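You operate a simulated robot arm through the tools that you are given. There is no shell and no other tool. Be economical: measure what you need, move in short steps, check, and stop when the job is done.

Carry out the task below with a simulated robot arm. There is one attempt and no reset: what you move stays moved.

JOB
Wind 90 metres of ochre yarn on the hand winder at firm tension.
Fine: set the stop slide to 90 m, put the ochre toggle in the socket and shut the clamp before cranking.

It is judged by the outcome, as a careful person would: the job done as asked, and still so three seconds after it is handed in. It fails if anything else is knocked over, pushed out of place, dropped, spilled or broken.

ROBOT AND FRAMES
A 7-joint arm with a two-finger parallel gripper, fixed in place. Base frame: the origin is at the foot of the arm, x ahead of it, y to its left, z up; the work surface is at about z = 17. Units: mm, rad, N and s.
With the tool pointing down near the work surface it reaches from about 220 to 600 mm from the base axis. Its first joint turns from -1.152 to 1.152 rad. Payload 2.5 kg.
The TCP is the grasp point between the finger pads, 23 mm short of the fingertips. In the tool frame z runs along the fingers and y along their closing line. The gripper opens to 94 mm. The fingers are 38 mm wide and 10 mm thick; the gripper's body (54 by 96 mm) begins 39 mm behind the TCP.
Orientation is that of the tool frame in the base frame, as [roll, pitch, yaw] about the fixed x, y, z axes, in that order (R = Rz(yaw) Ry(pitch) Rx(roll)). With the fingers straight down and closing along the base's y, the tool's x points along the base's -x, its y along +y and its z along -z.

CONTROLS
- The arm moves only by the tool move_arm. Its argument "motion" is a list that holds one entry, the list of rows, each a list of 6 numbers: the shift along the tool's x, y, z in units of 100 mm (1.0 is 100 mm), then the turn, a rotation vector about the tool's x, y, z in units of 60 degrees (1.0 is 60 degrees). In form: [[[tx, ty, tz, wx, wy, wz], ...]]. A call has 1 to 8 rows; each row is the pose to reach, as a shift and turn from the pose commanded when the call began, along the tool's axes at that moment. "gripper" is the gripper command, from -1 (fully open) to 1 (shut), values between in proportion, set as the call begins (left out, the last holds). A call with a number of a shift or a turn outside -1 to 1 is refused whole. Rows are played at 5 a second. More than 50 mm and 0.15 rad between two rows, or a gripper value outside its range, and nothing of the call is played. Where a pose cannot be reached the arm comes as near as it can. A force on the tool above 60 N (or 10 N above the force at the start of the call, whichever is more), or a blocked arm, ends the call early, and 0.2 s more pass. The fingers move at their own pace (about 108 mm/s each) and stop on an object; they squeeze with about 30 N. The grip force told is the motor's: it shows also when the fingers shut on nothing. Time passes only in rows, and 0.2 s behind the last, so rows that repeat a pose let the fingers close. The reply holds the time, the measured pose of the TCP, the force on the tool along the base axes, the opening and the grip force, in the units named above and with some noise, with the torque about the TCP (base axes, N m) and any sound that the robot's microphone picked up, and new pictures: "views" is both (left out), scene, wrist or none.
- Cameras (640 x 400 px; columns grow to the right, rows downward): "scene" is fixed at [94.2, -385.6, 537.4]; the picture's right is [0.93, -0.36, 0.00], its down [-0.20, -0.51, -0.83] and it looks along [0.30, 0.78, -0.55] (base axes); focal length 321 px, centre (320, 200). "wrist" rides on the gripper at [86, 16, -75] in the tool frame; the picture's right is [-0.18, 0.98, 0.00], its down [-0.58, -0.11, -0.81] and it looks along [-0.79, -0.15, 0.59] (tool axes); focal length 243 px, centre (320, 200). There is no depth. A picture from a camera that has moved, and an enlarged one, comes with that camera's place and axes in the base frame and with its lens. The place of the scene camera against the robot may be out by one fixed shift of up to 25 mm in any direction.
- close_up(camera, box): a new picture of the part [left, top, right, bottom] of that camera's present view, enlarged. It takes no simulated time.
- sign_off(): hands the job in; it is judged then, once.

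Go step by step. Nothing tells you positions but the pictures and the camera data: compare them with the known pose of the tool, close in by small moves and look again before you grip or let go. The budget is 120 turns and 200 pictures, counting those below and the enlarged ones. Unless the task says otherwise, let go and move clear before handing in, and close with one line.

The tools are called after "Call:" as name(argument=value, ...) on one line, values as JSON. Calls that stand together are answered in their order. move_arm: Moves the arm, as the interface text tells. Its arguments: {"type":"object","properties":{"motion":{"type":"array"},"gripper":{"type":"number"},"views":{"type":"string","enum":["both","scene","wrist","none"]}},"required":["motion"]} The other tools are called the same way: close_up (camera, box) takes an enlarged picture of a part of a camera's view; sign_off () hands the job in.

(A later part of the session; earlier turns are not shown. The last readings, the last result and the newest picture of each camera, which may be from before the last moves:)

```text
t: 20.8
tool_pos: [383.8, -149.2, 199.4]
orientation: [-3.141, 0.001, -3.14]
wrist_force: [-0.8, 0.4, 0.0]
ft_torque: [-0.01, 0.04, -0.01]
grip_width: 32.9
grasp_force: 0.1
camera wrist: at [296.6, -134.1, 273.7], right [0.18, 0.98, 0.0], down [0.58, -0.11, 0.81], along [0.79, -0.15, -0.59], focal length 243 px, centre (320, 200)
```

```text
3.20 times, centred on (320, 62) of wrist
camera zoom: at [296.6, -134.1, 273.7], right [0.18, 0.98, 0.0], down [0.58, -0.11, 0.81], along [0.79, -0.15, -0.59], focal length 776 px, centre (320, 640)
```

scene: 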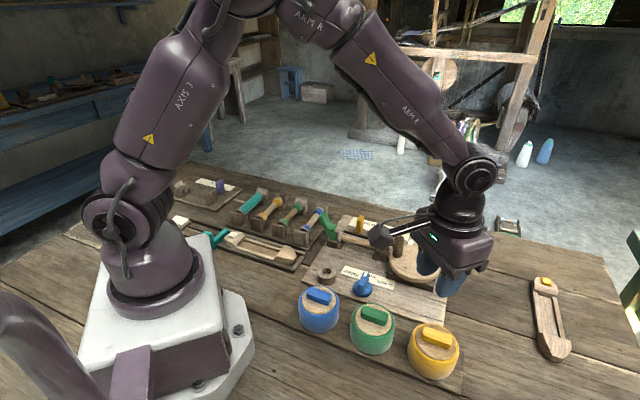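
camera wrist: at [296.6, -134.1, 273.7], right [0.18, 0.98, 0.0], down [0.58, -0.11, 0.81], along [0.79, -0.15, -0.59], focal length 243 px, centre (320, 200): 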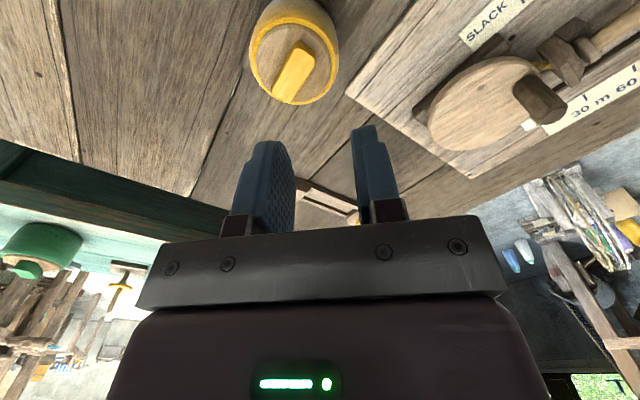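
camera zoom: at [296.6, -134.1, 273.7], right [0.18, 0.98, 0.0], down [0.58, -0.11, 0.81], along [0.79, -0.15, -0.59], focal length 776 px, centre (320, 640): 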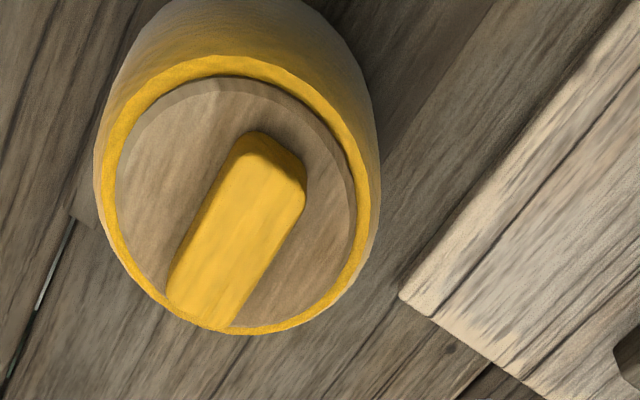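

The ochre toggle lies across its pot at about (384,-170), with its long axis near -40°. I'll turn to straddle it and come lower.

Call:
move_arm(motion=[[[0, -0.05, 0.05, 0, 0, 0.13], [0, -0.1, 0.1, 0, 0, 0.26], [0, -0.15, 0.2, 0, 0, 0.39], [0, -0.2, 0.3, 0, 0, 0.52], [0, -0.21, 0.4, 0, 0, 0.62], [0, -0.21, 0.5, 0, 0, 0.7], [0, -0.21, 0.5, 0, 0, 0.7]]])

Call:
close_up(camera="wrist", box=[220, 30, 420, 155])

Call:
close_up(camera="scene", box=[370, 270, 510, 380])

```text
t: 22.4
tool_pos: [383.1, -169.8, 149.1]
orientation: [-3.141, 0.0, 2.408]
wrist_force: [0.1, -0.4, -0.2]
ft_torque: [-0.01, -0.03, 0.0]
grip_width: 33.1
grasp_force: 0.1
camera wrist: at [329.0, -100.8, 222.8], right [0.8, 0.61, 0.0], down [0.36, -0.47, 0.81], along [0.49, -0.64, -0.59], focal length 243 px, centre (320, 200)
```

scene: 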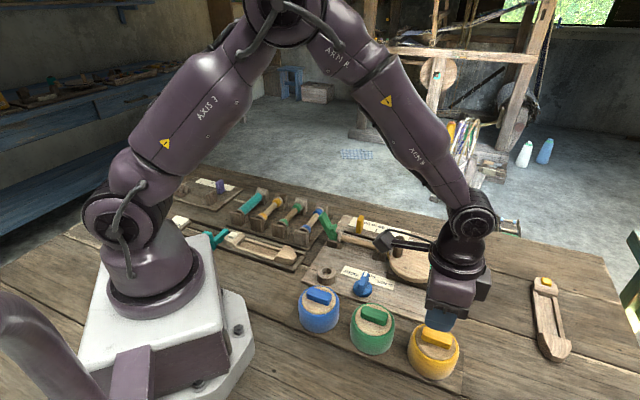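
wrist: 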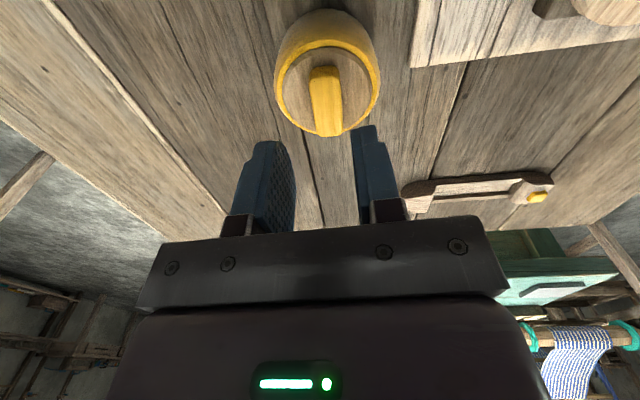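

```text
3.20 times, centred on (320, 92) of wrist
camera zoom: at [329.0, -100.8, 222.8], right [0.8, 0.61, 0.0], down [0.36, -0.47, 0.81], along [0.49, -0.64, -0.59], focal length 776 px, centre (320, 544)
```

zoom: 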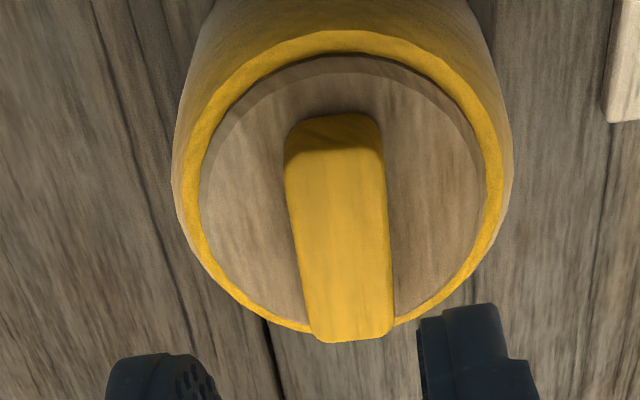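

```text
3.64 times, centred on (440, 325) of scene
camera zoom: at [94.2, -385.6, 537.4], right [0.93, -0.36, 0.0], down [-0.2, -0.51, -0.83], along [0.3, 0.78, -0.55], focal length 1169 px, centre (-116, -254)
```

zoom: 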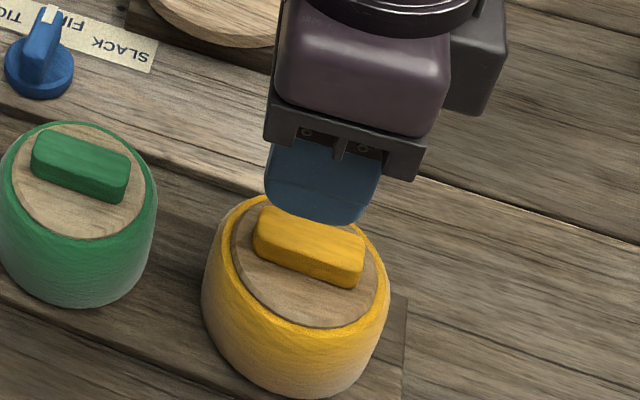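

The toggle top is about 42×20 mm, centred near (390,-173). I'll refine the alignment and lower to just above it.

Call:
move_arm(motion=[[[-0.077, 0.019, 0.2, 0, 0, 0.06], [-0.077, 0.019, 0.4, 0, 0, 0.06], [-0.077, 0.019, 0.46, 0, 0, 0.06]]], gripper=0.1)

Call:
close_up(camera="wrist", box=[220, 80, 420, 205])

Call:
close_up(camera="scene", box=[370, 270, 510, 380])

```text
t: 23.2
tool_pos: [390.9, -173.8, 103.4]
orientation: [-3.141, 0.001, 2.346]
wrist_force: [-0.2, -0.6, 0.5]
ft_torque: [-0.03, 0.01, 0.01]
grip_width: 42.1
grasp_force: 0.1
camera wrist: at [340.6, -101.0, 177.8], right [0.83, 0.56, 0.0], down [0.33, -0.49, 0.81], along [0.45, -0.67, -0.59], focal length 243 px, centre (320, 200)
```

scene: 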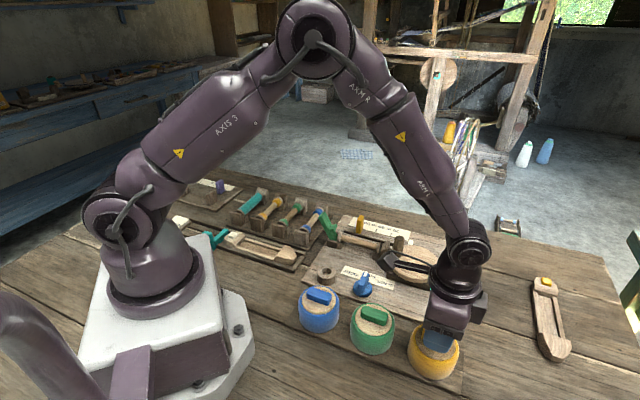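
wrist: 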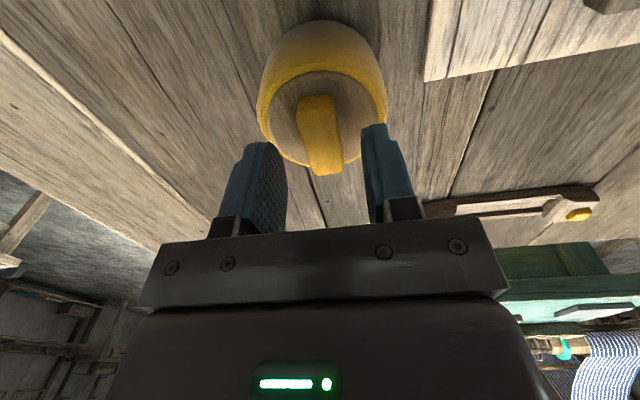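

```text
3.20 times, centred on (320, 142) of wrist
camera zoom: at [340.6, -101.0, 177.8], right [0.83, 0.56, 0.0], down [0.33, -0.49, 0.81], along [0.45, -0.67, -0.59], focal length 776 px, centre (320, 384)
```

zoom: 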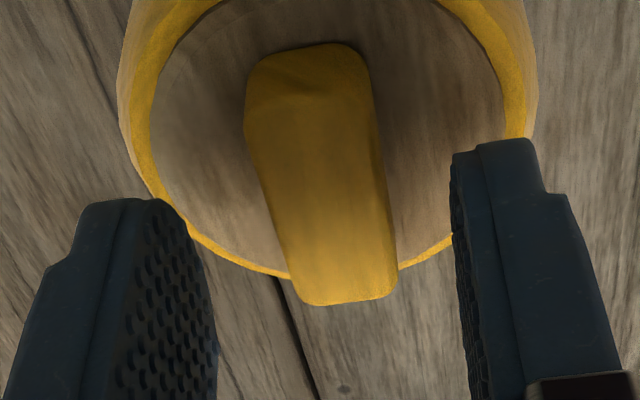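

```text
3.64 times, centred on (440, 325) of scene
camera zoom: at [94.2, -385.6, 537.4], right [0.93, -0.36, 0.0], down [-0.2, -0.51, -0.83], along [0.3, 0.78, -0.55], focal length 1169 px, centre (-116, -254)
```

zoom: 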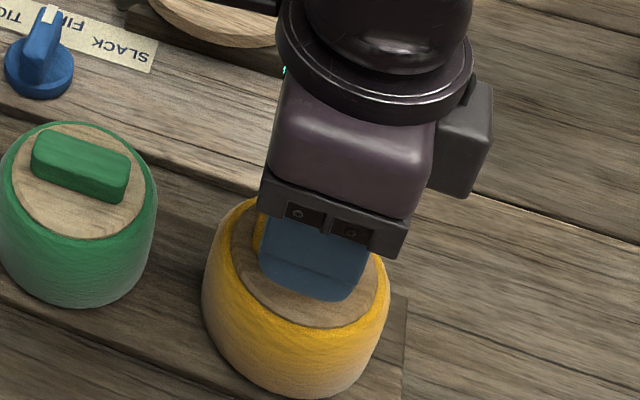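

The toggle is centred between the fingers. I'll lower 12 mm so the tips straddle it, watching the force.

Call:
move_arm(motion=[[[0, 0, 0.04, 0, 0, 0.02], [0, 0, 0.08, 0, 0, 0.02], [0, 0, 0.12, 0, 0, 0.02], [0, 0, 0.12, 0, 0, 0.02]]])

Call:
close_up(camera="scene", box=[370, 270, 510, 380])

Call:
close_up(camera="wrist", box=[220, 80, 420, 205])

```text
t: 24.2
tool_pos: [390.8, -174.3, 91.4]
orientation: [-3.141, 0.0, 2.326]
wrist_force: [0.1, 0.3, -0.3]
ft_torque: [0.0, 0.03, 0.02]
grip_width: 42.3
grasp_force: 0.1
camera wrist: at [342.8, -100.6, 165.2], right [0.84, 0.54, 0.0], down [0.32, -0.5, 0.81], along [0.43, -0.68, -0.59], focal length 243 px, centre (320, 200)
```

scene: 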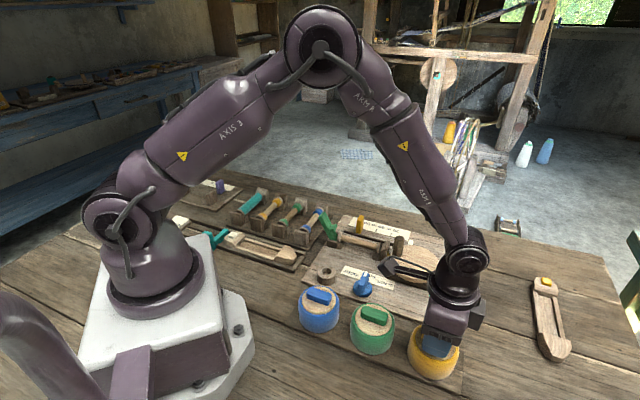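
wrist: 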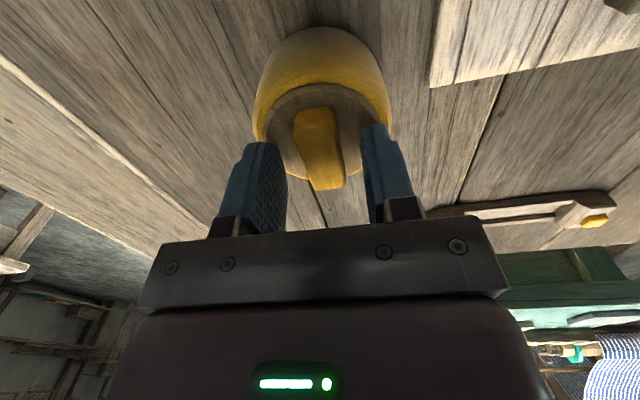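

```text
3.64 times, centred on (440, 325) of scene
camera zoom: at [94.2, -385.6, 537.4], right [0.93, -0.36, 0.0], down [-0.2, -0.51, -0.83], along [0.3, 0.78, -0.55], focal length 1169 px, centre (-116, -254)
```

zoom: 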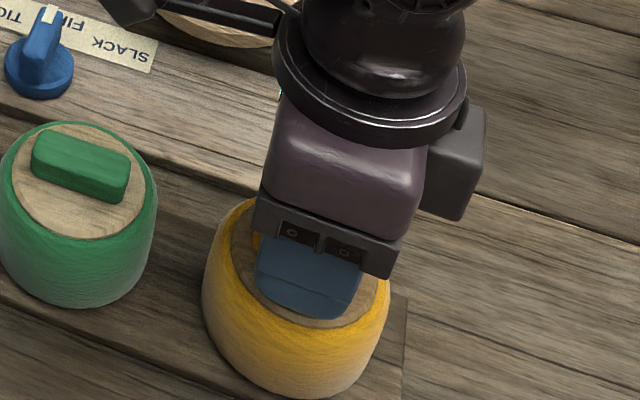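

```text
3.20 times, centred on (320, 142) of wrist
camera zoom: at [342.8, -100.6, 165.2], right [0.84, 0.54, 0.0], down [0.32, -0.5, 0.81], along [0.43, -0.68, -0.59], focal length 776 px, centre (320, 384)
```

zoom: 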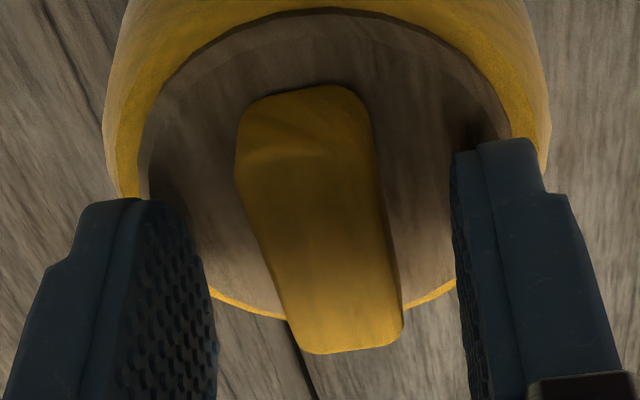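

The tips are just above the lid on both sides of the toggle. Closing.

Call:
move_arm(motion=[[[0, 0, 0.01, 0, 0, 0], [0, 0, 0.01, 0, 0, 0], [0, 0, 0.01, 0, 0, 0]]], gripper=1, views="none")

Call:
move_arm(motion=[[[0, 0, -0.05, 0, 0, 0], [0, 0, -0.15, 0, 0, 0], [0, 0, -0.3, 0, 0, 0], [0, 0, -0.45, 0, 0, 0]]])

Call:
close_up(camera="scene", box=[370, 250, 510, 360])

Call:
close_up(camera="wrist", box=[220, 80, 420, 205])

```text
t: 25.0
tool_pos: [391.7, -173.5, 90.8]
orientation: [-3.141, -0.002, 2.325]
wrist_force: [-1.2, -0.6, 5.0]
ft_torque: [0.04, 0.12, 0.02]
grip_width: 18.4
grasp_force: 30.0
```

```text
t: 26.0
tool_pos: [390.9, -173.6, 136.6]
orientation: [-3.141, 0.0, 2.326]
wrist_force: [0.1, 0.6, 0.0]
ft_torque: [0.01, -0.03, 0.01]
grip_width: 18.4
grasp_force: 29.7
camera wrist: at [342.6, -101.4, 210.0], right [0.84, 0.54, 0.0], down [0.32, -0.5, 0.81], along [0.43, -0.68, -0.59], focal length 243 px, centre (320, 200)
```

scene: 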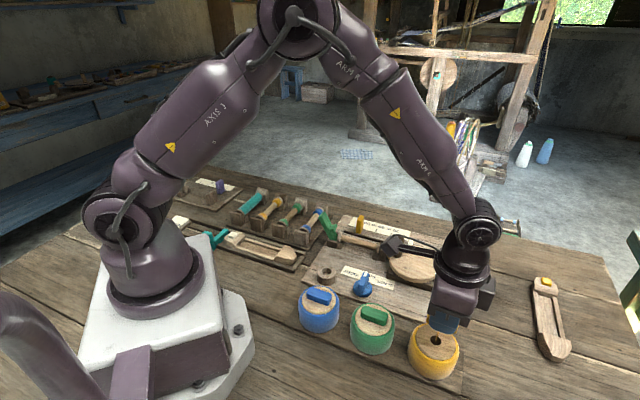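
wrist: 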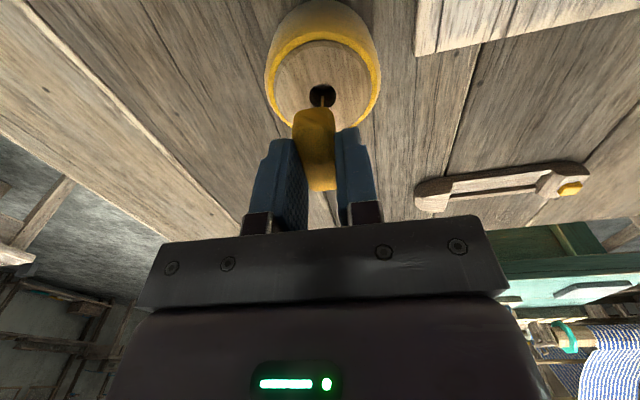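

```text
3.64 times, centred on (440, 305) of scene
camera zoom: at [94.2, -385.6, 537.4], right [0.93, -0.36, 0.0], down [-0.2, -0.51, -0.83], along [0.3, 0.78, -0.55], focal length 1169 px, centre (-116, -182)
```

zoom: 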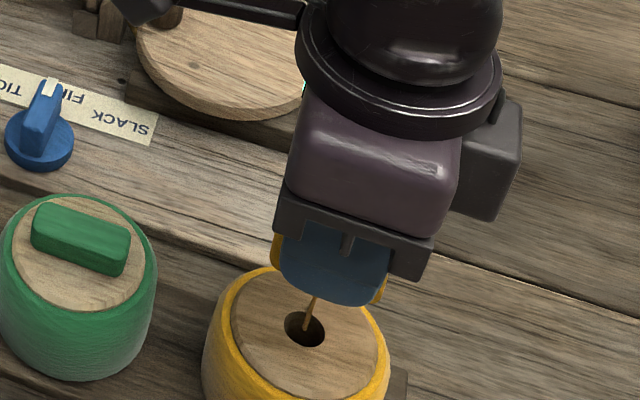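

```text
3.20 times, centred on (320, 142) of wrist
camera zoom: at [342.6, -101.4, 210.0], right [0.84, 0.54, 0.0], down [0.32, -0.5, 0.81], along [0.43, -0.68, -0.59], focal length 776 px, centre (320, 384)
```

zoom: 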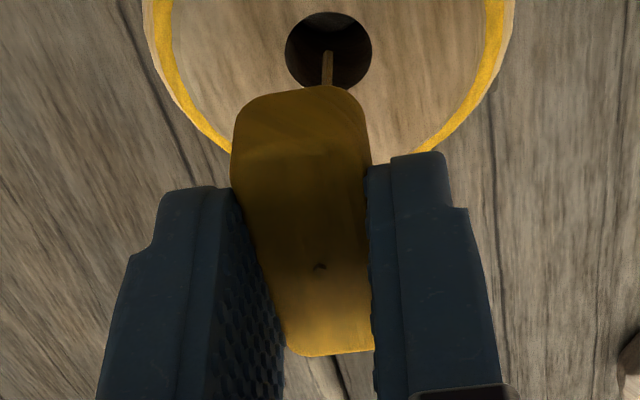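

The toggle is lifted and trails its yarn from the pot. I'll raise it further to see whether it has a peg underneath.

Call:
move_arm(motion=[[[0, 0, -0.2, 0, 0, 0], [0, 0, -0.4, 0, 0, 0], [0, 0, -0.4, 0, 0, 0]]])

Call:
close_up(camera="scene", box=[390, 250, 490, 350])

Call:
close_up(camera="scene", box=[300, 250, 380, 300])

```text
t: 26.8
tool_pos: [390.4, -174.7, 176.9]
orientation: [3.141, 0.0, 2.324]
wrist_force: [-0.6, 0.6, 1.3]
ft_torque: [-0.04, -0.01, 0.0]
grip_width: 17.9
grasp_force: 29.4
camera wrist: at [342.4, -101.7, 249.5], right [0.84, 0.54, 0.0], down [0.32, -0.5, 0.81], along [0.43, -0.68, -0.59], focal length 243 px, centre (320, 200)
```

scene: 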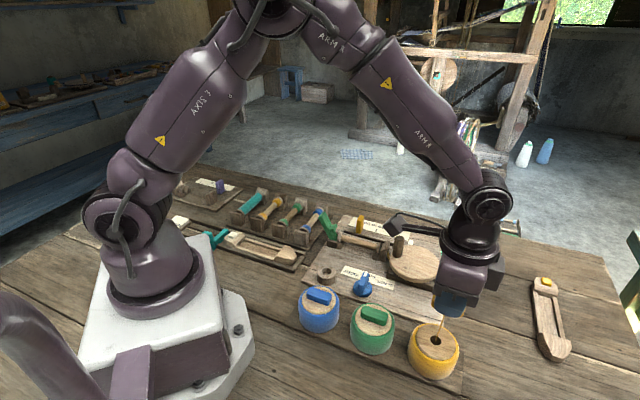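
wrist: 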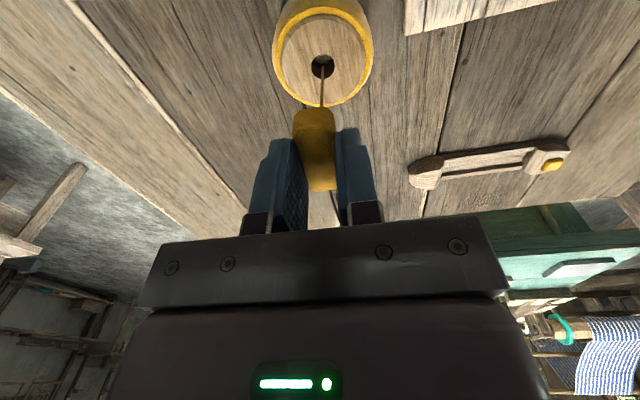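

```text
4.00 times, centred on (440, 300) of scene
camera zoom: at [94.2, -385.6, 537.4], right [0.93, -0.36, 0.0], down [-0.2, -0.51, -0.83], along [0.3, 0.78, -0.55], focal length 1286 px, centre (-160, -200)
```

zoom: 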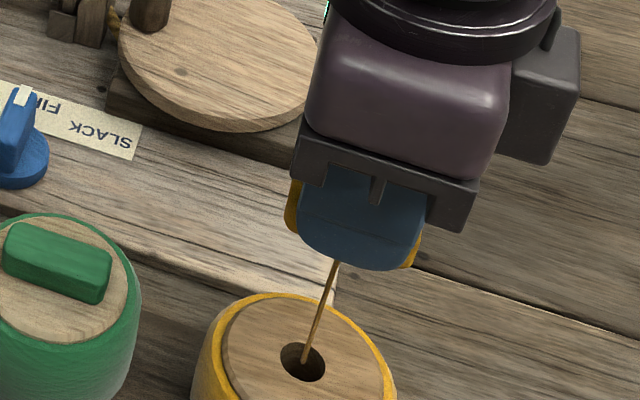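

```text
8.00 times, centred on (340, 275) of scene
camera zoom: at [94.2, -385.6, 537.4], right [0.93, -0.36, 0.0], down [-0.2, -0.51, -0.83], along [0.3, 0.78, -0.55], focal length 2572 px, centre (160, -400)
```

zoom: 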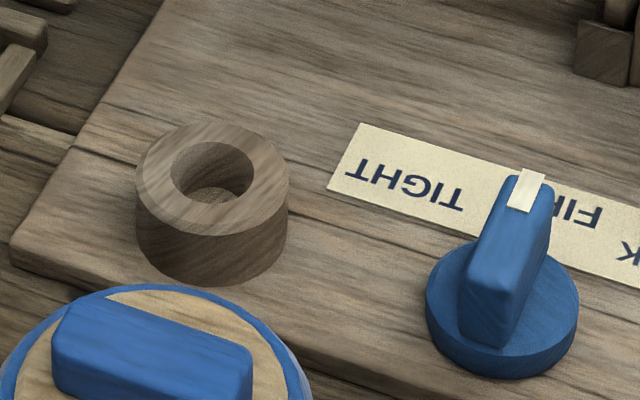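

I can't see the underside. I'll tilt the gripper towards the scene camera to look for a peg.

Call:
move_arm(motion=[[[0, 0, -0.05, 0.128, 0, 0], [0, 0, -0.1, 0.257, 0, 0], [0, 0, -0.2, 0.385, 0, 0], [0, 0, -0.3, 0.514, 0, 0], [0, 0, -0.4, 0.643, 0, 0], [0, 0, -0.5, 0.771, 0, 0], [0, 0, -0.6, 0.9, 0, 0], [0, 0, -0.6, 0.9, 0, 0]]], views="scene")

Call:
close_up(camera="scene", box=[380, 210, 500, 310])

```text
t: 28.6
tool_pos: [391.5, -174.5, 236.0]
orientation: [-2.197, 0.001, 2.323]
wrist_force: [0.4, -1.2, -0.2]
ft_torque: [0.01, -0.01, 0.01]
grip_width: 18.3
grasp_force: 29.8
```

scene: 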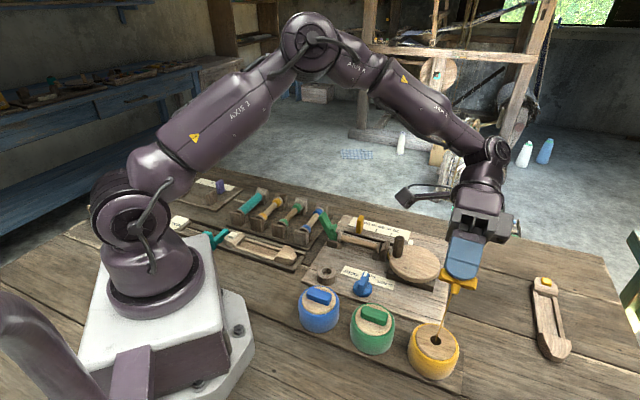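

```text
4.00 times, centred on (440, 260) of scene
camera zoom: at [94.3, -385.6, 537.4], right [0.93, -0.36, 0.0], down [-0.2, -0.51, -0.83], along [0.3, 0.78, -0.55], focal length 1286 px, centre (-160, -40)
```

zoom: 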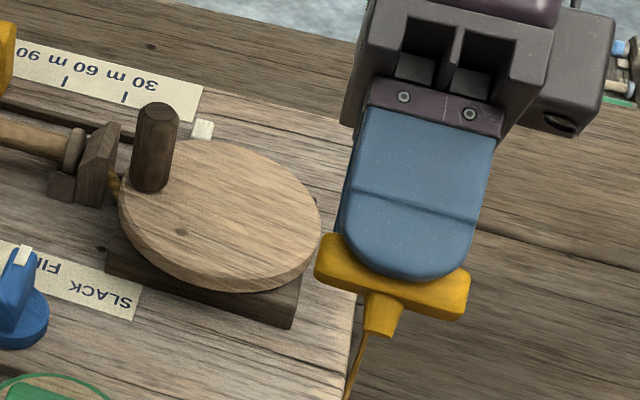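

There is a short peg under the toggle bar, and that is what goes in the ring socket. I'll level the gripper and carry it over to the socket at about (297,60).

Call:
move_arm(motion=[[[0, 0, 0, -0.128, 0, 0], [0, 0, 0, -0.257, 0, 0], [0, 0, 0, -0.385, 0, 0], [0, 0, 0, -0.514, 0, 0], [0, 0, 0, -0.643, 0, 0], [0, 0, 0, -0.771, 0, 0], [0, 0, 0, -0.9, 0, 0], [0, 0, 0, -0.9, 0, 0]]], views="none")

Call:
move_arm(motion=[[[0.25, 0.1, 0, 0, 0, 0], [0.5, 0.2, 0, 0, 0, 0], [0.8, 0.31, 0, 0, 0, 0]]], views="none")

Call:
move_arm(motion=[[[0.25, 0.1, 0, 0, 0, 0], [0.5, 0.2, 0, 0, 0, 0], [0.8, 0.31, 0, 0, 0, 0]]], views="none")

Call:
move_arm(motion=[[[0.25, 0.1, 0.2, 0, 0, 0], [0.5, 0.2, 0.4, 0, 0, 0], [0.76, 0.31, 0.6, 0, 0, 0], [0.76, 0.31, 0.8, 0, 0, 0], [0.76, 0.31, 0.8, 0, 0, 0]]])

Call:
close_up(camera="scene", box=[270, 200, 390, 300])

Call:
close_up(camera="wrist", box=[220, 0, 420, 200])

```text
t: 30.4
tool_pos: [390.7, -174.5, 236.8]
orientation: [3.14, 0.0, 2.325]
wrist_force: [-0.5, 0.4, -0.2]
ft_torque: [0.01, -0.02, 0.0]
grip_width: 18.3
grasp_force: 30.4
```

```text
t: 31.2
tool_pos: [357.0, -95.7, 235.3]
orientation: [-3.141, 0.0, 2.325]
wrist_force: [0.6, 0.3, 1.1]
ft_torque: [0.02, 0.02, 0.04]
grip_width: 18.3
grasp_force: 29.7
```

```text
t: 32.0
tool_pos: [325.1, -15.5, 235.4]
orientation: [3.141, 0.002, 2.325]
wrist_force: [0.0, -0.8, 0.1]
ft_torque: [0.02, -0.01, 0.02]
grip_width: 18.3
grasp_force: 30.4
```

```text
t: 33.2
tool_pos: [296.5, 61.9, 157.1]
orientation: [-3.141, 0.001, 2.325]
wrist_force: [0.4, 0.6, 0.1]
ft_torque: [-0.02, -0.02, 0.0]
grip_width: 18.2
grasp_force: 29.7
camera wrist: at [247.7, 135.5, 230.2], right [0.84, 0.54, 0.0], down [0.32, -0.5, 0.81], along [0.43, -0.68, -0.59], focal length 243 px, centre (320, 200)
```

scene: 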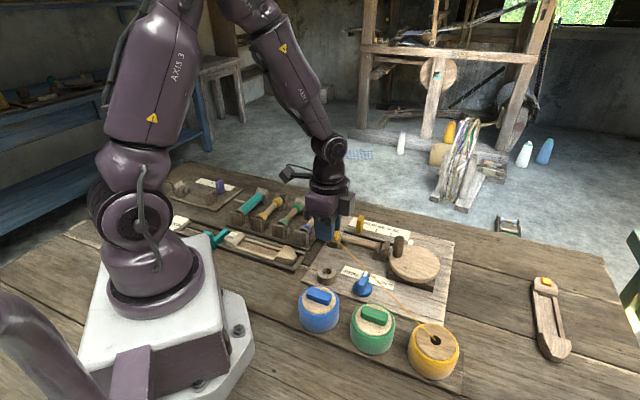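
wrist: 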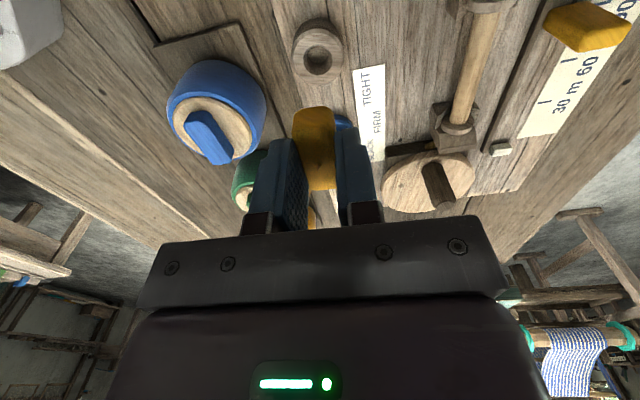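

```text
4.00 times, centred on (330, 250) of scene
camera zoom: at [94.3, -385.6, 537.4], right [0.93, -0.36, 0.0], down [-0.2, -0.51, -0.83], along [0.3, 0.78, -0.55], focal length 1286 px, centre (280, 0)
```

zoom: 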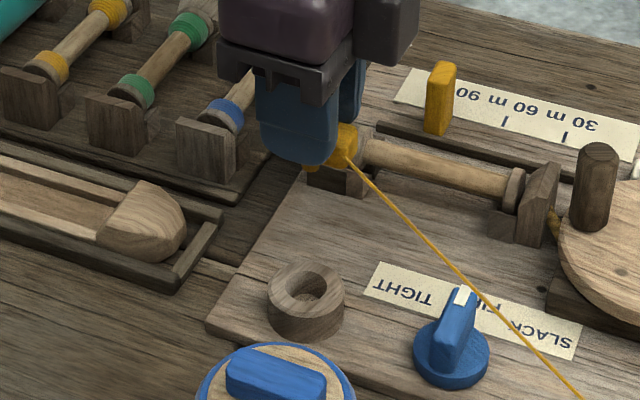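

```text
2.00 times, centred on (320, 100) of wrist
camera zoom: at [247.7, 135.5, 230.2], right [0.84, 0.54, 0.0], down [0.32, -0.5, 0.81], along [0.43, -0.68, -0.59], focal length 485 px, centre (320, 400)
```

zoom: 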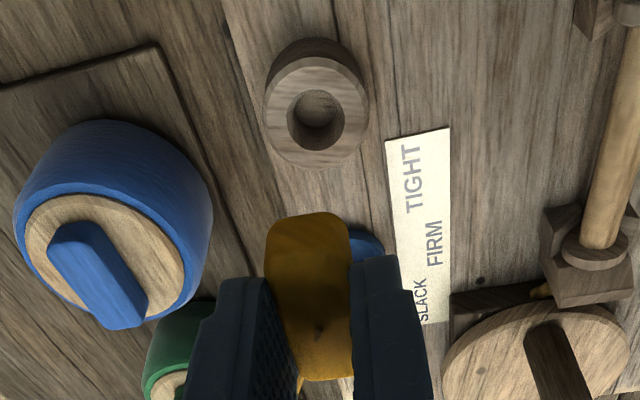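

The ring socket is at about (294,61) and the toggle hangs just above and beside it. I'll correct by 2.5 mm and lower to z≈100 to check.

Call:
move_arm(motion=[[[0.007, -0.025, 0.2, 0, 0, 0], [0.007, -0.025, 0.4, 0, 0, 0], [0.007, -0.025, 0.57, 0, 0, 0], [0.007, -0.025, 0.57, 0, 0, 0]]])

Call:
close_up(camera="scene", box=[290, 220, 370, 290])

Call:
close_up(camera="wrist", box=[240, 20, 400, 180])

```text
t: 34.2
tool_pos: [295.1, 60.1, 99.3]
orientation: [3.141, 0.0, 2.324]
wrist_force: [0.8, -0.7, -0.4]
ft_torque: [-0.04, 0.02, -0.03]
grip_width: 18.4
grasp_force: 30.4
camera wrist: at [247.0, 132.7, 172.7], right [0.84, 0.54, 0.0], down [0.32, -0.5, 0.81], along [0.43, -0.68, -0.59], focal length 243 px, centre (320, 200)
```

scene: 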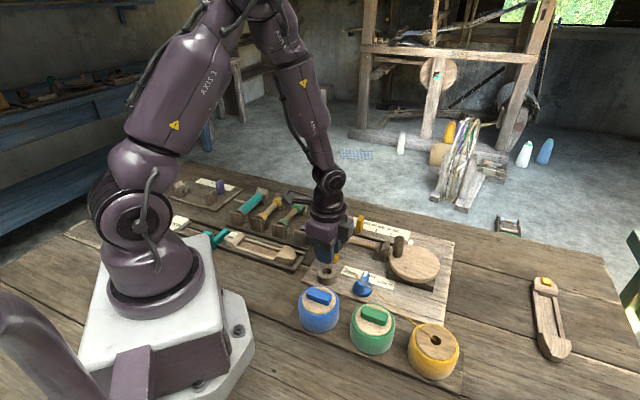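
wrist: 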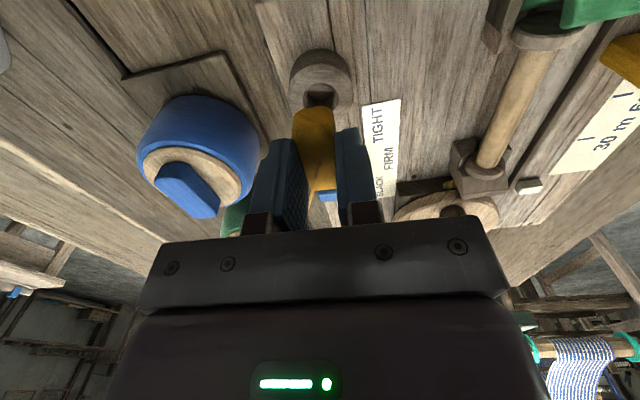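

```text
5.71 times, centred on (330, 255) of scene
camera zoom: at [94.2, -385.6, 537.4], right [0.93, -0.36, 0.0], down [-0.2, -0.51, -0.83], along [0.3, 0.78, -0.55], focal length 1837 px, centre (263, -114)
```

zoom: 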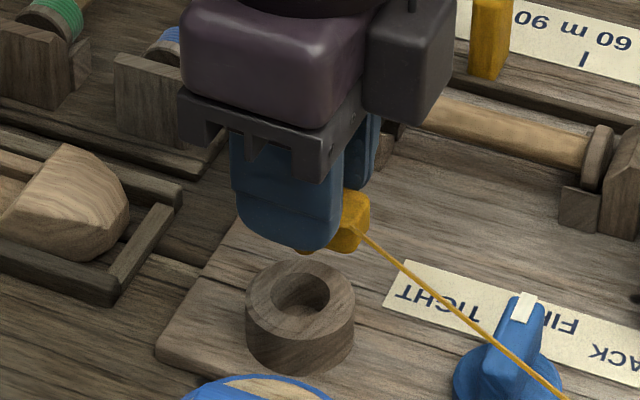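

```text
2.50 times, centred on (320, 100) of wrist
camera zoom: at [247.0, 132.7, 172.7], right [0.84, 0.54, 0.0], down [0.32, -0.5, 0.81], along [0.43, -0.68, -0.59], focal length 606 px, centre (320, 450)
```

zoom: 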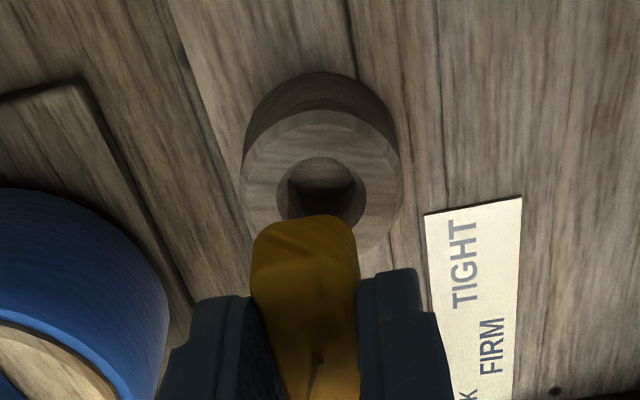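

Alignment is good to about 2 mm. I'll nudge it and lower the peg into the ring in steps, watching the force.

Call:
move_arm(motion=[[[0, -0.014, 0.1, 0, 0, 0], [0, -0.014, 0.2, 0, 0, 0], [0, -0.014, 0.26, 0, 0, 0], [0, -0.014, 0.26, 0, 0, 0]]])

Call:
close_up(camera="scene", box=[290, 230, 370, 300])

Call:
close_up(camera="wrist", box=[240, 20, 400, 180])

```text
t: 35.2
tool_pos: [294.1, 59.3, 72.4]
orientation: [3.141, -0.001, 2.326]
wrist_force: [-0.2, -0.2, -0.8]
ft_torque: [0.0, 0.01, 0.02]
grip_width: 18.2
grasp_force: 30.2
camera wrist: at [245.6, 132.6, 146.6], right [0.84, 0.54, 0.0], down [0.32, -0.5, 0.81], along [0.43, -0.68, -0.59], focal length 243 px, centre (320, 200)
```

scene: 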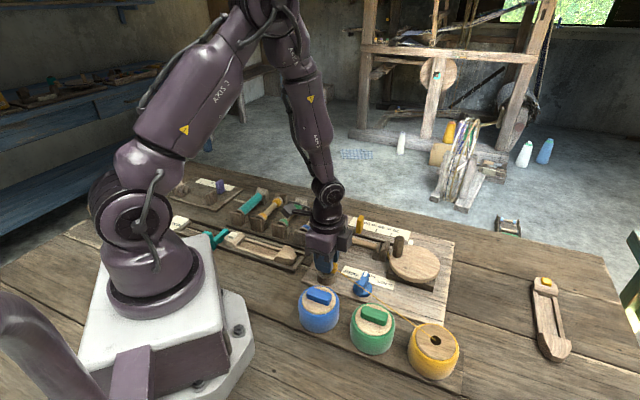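
wrist: 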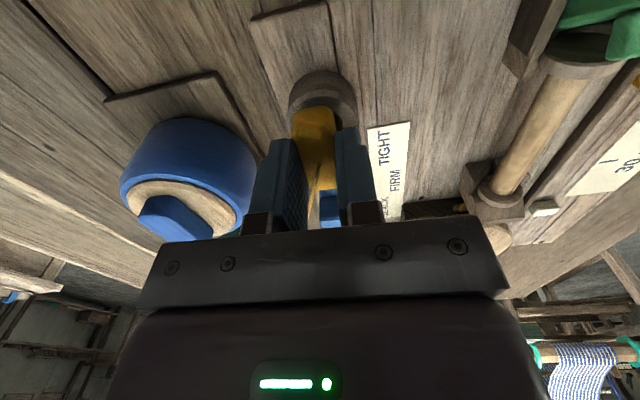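

```text
5.71 times, centred on (330, 265) of scene
camera zoom: at [94.2, -385.6, 537.4], right [0.93, -0.36, 0.0], down [-0.2, -0.51, -0.83], along [0.3, 0.78, -0.55], focal length 1837 px, centre (263, -171)
```

zoom: 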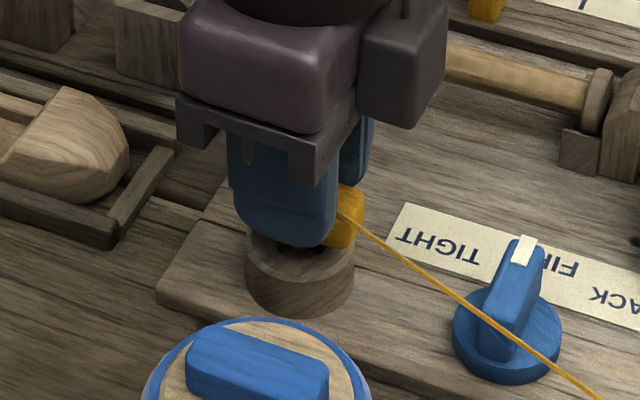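

```text
2.50 times, centred on (320, 100) of wrist
camera zoom: at [245.6, 132.6, 146.6], right [0.84, 0.54, 0.0], down [0.32, -0.5, 0.81], along [0.43, -0.68, -0.59], focal length 606 px, centre (320, 450)
```

zoom: 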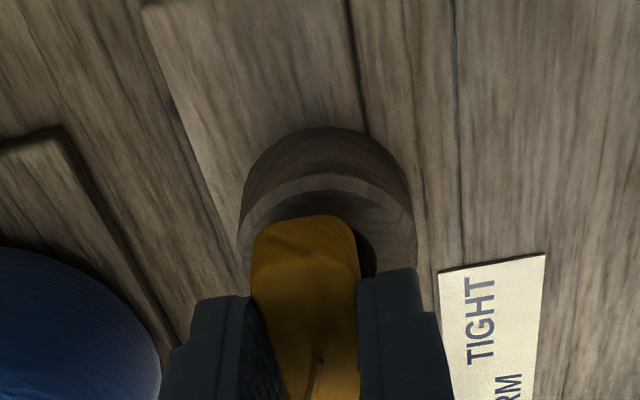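

The offset between toggle and ring matches what I saw at the pot, and there is no contact force. Continuing down until it seats.

Call:
move_arm(motion=[[[0, 0, 0.04, 0, 0, 0], [0, 0, 0.07, 0, 0, 0], [0, 0, 0.09, 0, 0, 0], [0, 0, 0.09, 0, 0, 0]]])

Call:
close_up(camera="scene", box=[290, 230, 370, 300])

Call:
close_up(camera="wrist", box=[240, 20, 400, 180])

```text
t: 36.2
tool_pos: [294.4, 59.5, 63.1]
orientation: [-3.141, 0.001, 2.325]
wrist_force: [0.5, 0.2, 0.7]
ft_torque: [0.02, 0.01, 0.0]
grip_width: 18.3
grasp_force: 30.2
camera wrist: at [245.5, 132.2, 138.0], right [0.84, 0.54, 0.0], down [0.32, -0.5, 0.81], along [0.43, -0.68, -0.59], focal length 243 px, centre (320, 200)
```

scene: 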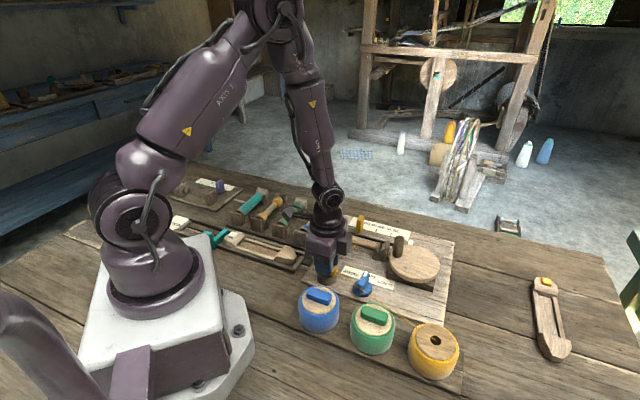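
wrist: 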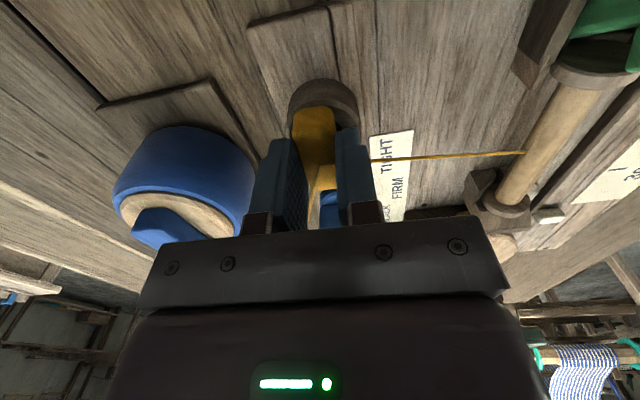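

```text
5.71 times, centred on (330, 265) of scene
camera zoom: at [94.2, -385.6, 537.4], right [0.93, -0.36, 0.0], down [-0.2, -0.51, -0.83], along [0.3, 0.78, -0.55], focal length 1837 px, centre (263, -171)
```

zoom: 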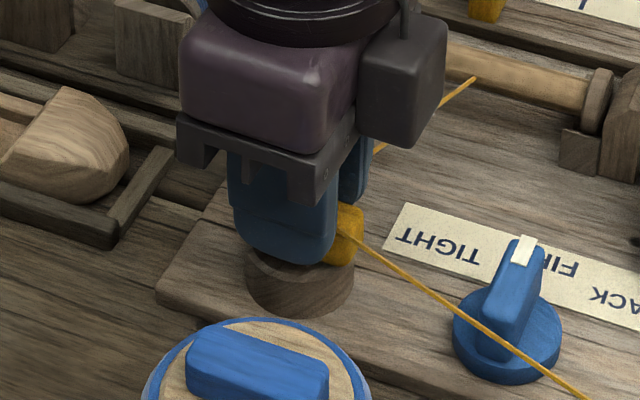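

```text
2.50 times, centred on (320, 100) of wrist
camera zoom: at [245.5, 132.2, 138.0], right [0.84, 0.54, 0.0], down [0.32, -0.5, 0.81], along [0.43, -0.68, -0.59], focal length 606 px, centre (320, 450)
```

zoom: 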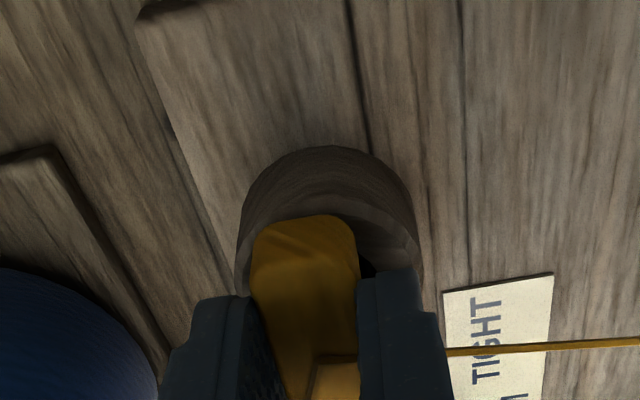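

A strand now runs from the toggle to the bobbin, so the peg is in the socket. I'll lower until it just rests, then release and rise.

Call:
move_arm(motion=[[[0, 0, 0.01, 0, 0, 0], [0, 0, 0.02, 0, 0, 0], [0, 0, 0.03, 0, 0, 0], [0, 0, 0.03, 0, 0, 0]]], views="none")

```text
t: 37.2
tool_pos: [294.1, 59.7, 61.1]
orientation: [-3.142, -0.002, 2.326]
wrist_force: [-0.8, -0.7, -0.5]
ft_torque: [0.01, -0.04, -0.04]
grip_width: 18.3
grasp_force: 30.2
```

Call:
move_arm(motion=[[[0, 0, 0.01, 0, 0, 0], [0, 0, 0.02, 0, 0, 0], [0, 0, 0.03, 0, 0, 0], [0, 0, 0.03, 0, 0, 0]]], views="none")

```text
t: 38.2
tool_pos: [295.2, 58.7, 57.8]
orientation: [3.139, 0.003, 2.326]
wrist_force: [-1.6, 0.0, 21.4]
ft_torque: [0.08, 0.16, -0.01]
grip_width: 18.4
grasp_force: 29.6
```

Contact: the toggle is resting on the socket. Releasing and rising.

Call:
move_arm(motion=[[[0, 0, -0.01, 0, 0, 0], [0, 0, -0.01, 0, 0, 0], [0, 0, -0.01, 0, 0, 0]]], gripper=0.3, views="none")

Call:
move_arm(motion=[[[0, 0, -0.2, 0, 0, 0], [0, 0, -0.5, 0, 0, 0], [0, 0, -0.9, 0, 0, 0], [0, 0, -0.9, 0, 0, 0]]])

Call:
close_up(camera="scene", box=[290, 200, 450, 300])

Call:
close_up(camera="wrist", box=[220, 0, 460, 150])

```text
t: 39.0
tool_pos: [294.5, 59.6, 59.0]
orientation: [-3.141, 0.001, 2.324]
wrist_force: [0.2, -0.1, 0.0]
ft_torque: [-0.01, -0.04, 0.01]
grip_width: 32.9
grasp_force: 0.1
```

```text
t: 40.0
tool_pos: [295.2, 60.3, 148.8]
orientation: [-3.141, 0.0, 2.325]
wrist_force: [0.9, -0.5, 0.0]
ft_torque: [0.01, 0.0, -0.04]
grip_width: 32.7
grasp_force: 0.0
camera wrist: at [246.5, 133.2, 222.6], right [0.84, 0.54, 0.0], down [0.32, -0.5, 0.81], along [0.43, -0.68, -0.59], focal length 243 px, centre (320, 200)
```

scene: 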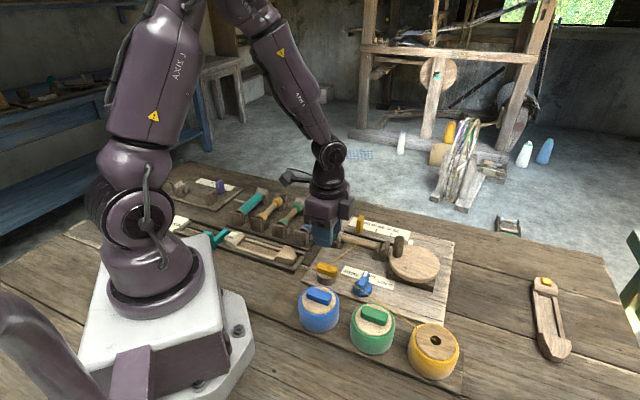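
wrist: 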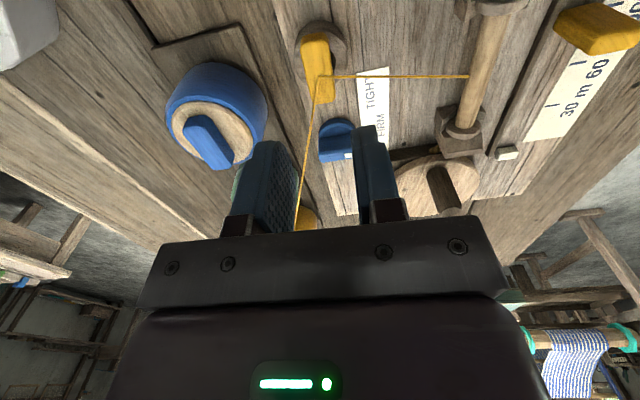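

```text
4.00 times, centred on (370, 250) of scene
camera zoom: at [94.2, -385.6, 537.4], right [0.93, -0.36, 0.0], down [-0.2, -0.51, -0.83], along [0.3, 0.78, -0.55], focal length 1286 px, centre (120, 0)
```

zoom: 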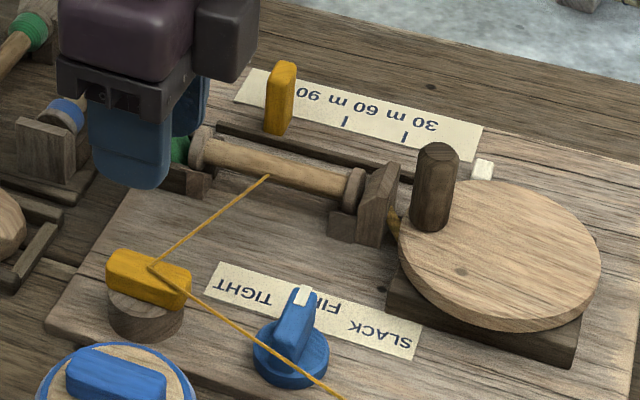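

```text
2.67 times, centred on (340, 75) of wrist
camera zoom: at [246.5, 133.2, 222.6], right [0.84, 0.54, 0.0], down [0.32, -0.5, 0.81], along [0.43, -0.68, -0.59], focal length 647 px, centre (267, 533)
```

zoom: 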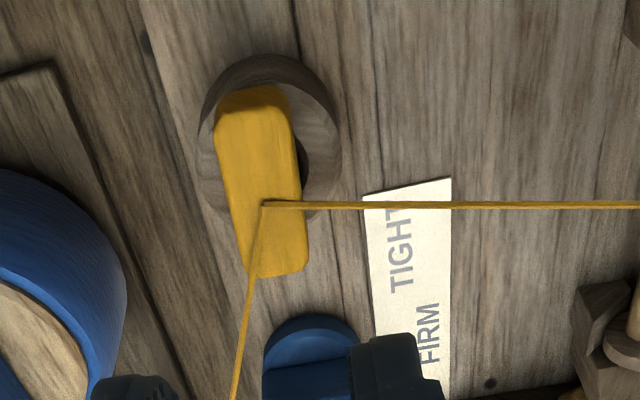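

The toggle is seated, threaded and untouched since. Now the clamp: I'll move above the green lever and study it.

Call:
move_arm(motion=[[[0.1, 0.3, -0.2, 0, 0, 0], [0.25, 0.65, -0.5, 0, 0, 0], [0.42, 1.0, -0.6, 0, 0, 0], [0.42, 1.0, -0.6, 0, 0, 0]]])

Call:
close_up(camera="scene", box=[270, 190, 390, 265])

Call:
close_up(camera="wrist", box=[220, 0, 460, 150])

```text
t: 41.0
tool_pos: [338.3, 158.3, 207.2]
orientation: [3.141, 0.0, 2.325]
wrist_force: [-1.0, -0.7, 0.1]
ft_torque: [0.01, -0.01, 0.02]
grip_width: 32.8
grasp_force: 0.0
camera wrist: at [289.0, 232.2, 281.1], right [0.84, 0.54, 0.0], down [0.32, -0.5, 0.81], along [0.43, -0.68, -0.59], focal length 243 px, centre (320, 200)
```

scene: 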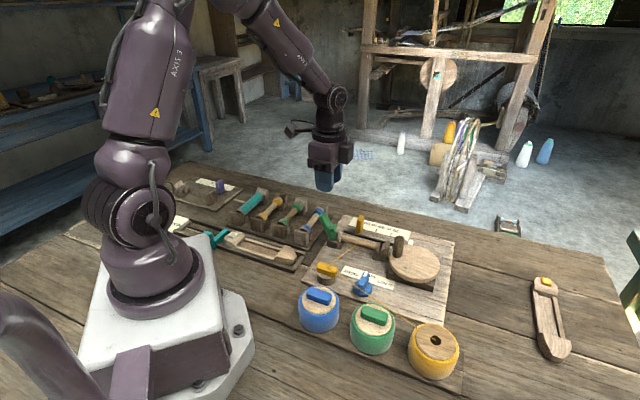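
wrist: 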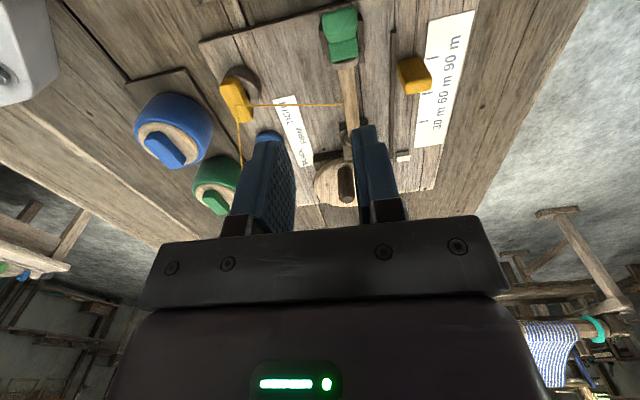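

```text
5.33 times, centred on (330, 228) of scene
camera zoom: at [94.3, -385.5, 537.4], right [0.93, -0.36, 0.0], down [-0.2, -0.51, -0.83], along [0.3, 0.78, -0.55], focal length 1714 px, centre (267, 53)
```

zoom: 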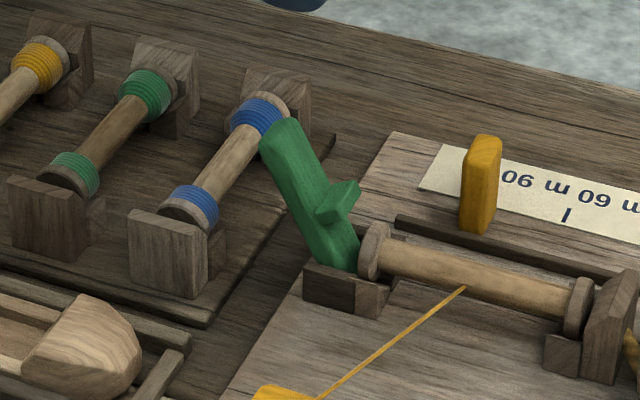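

```text
2.67 times, centred on (340, 75) of wrist
camera zoom: at [289.0, 232.2, 281.1], right [0.84, 0.54, 0.0], down [0.32, -0.5, 0.81], along [0.43, -0.68, -0.59], focal length 647 px, centre (267, 533)
```

zoom: 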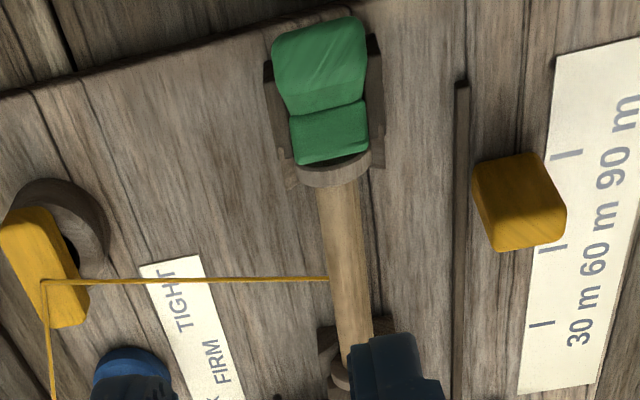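

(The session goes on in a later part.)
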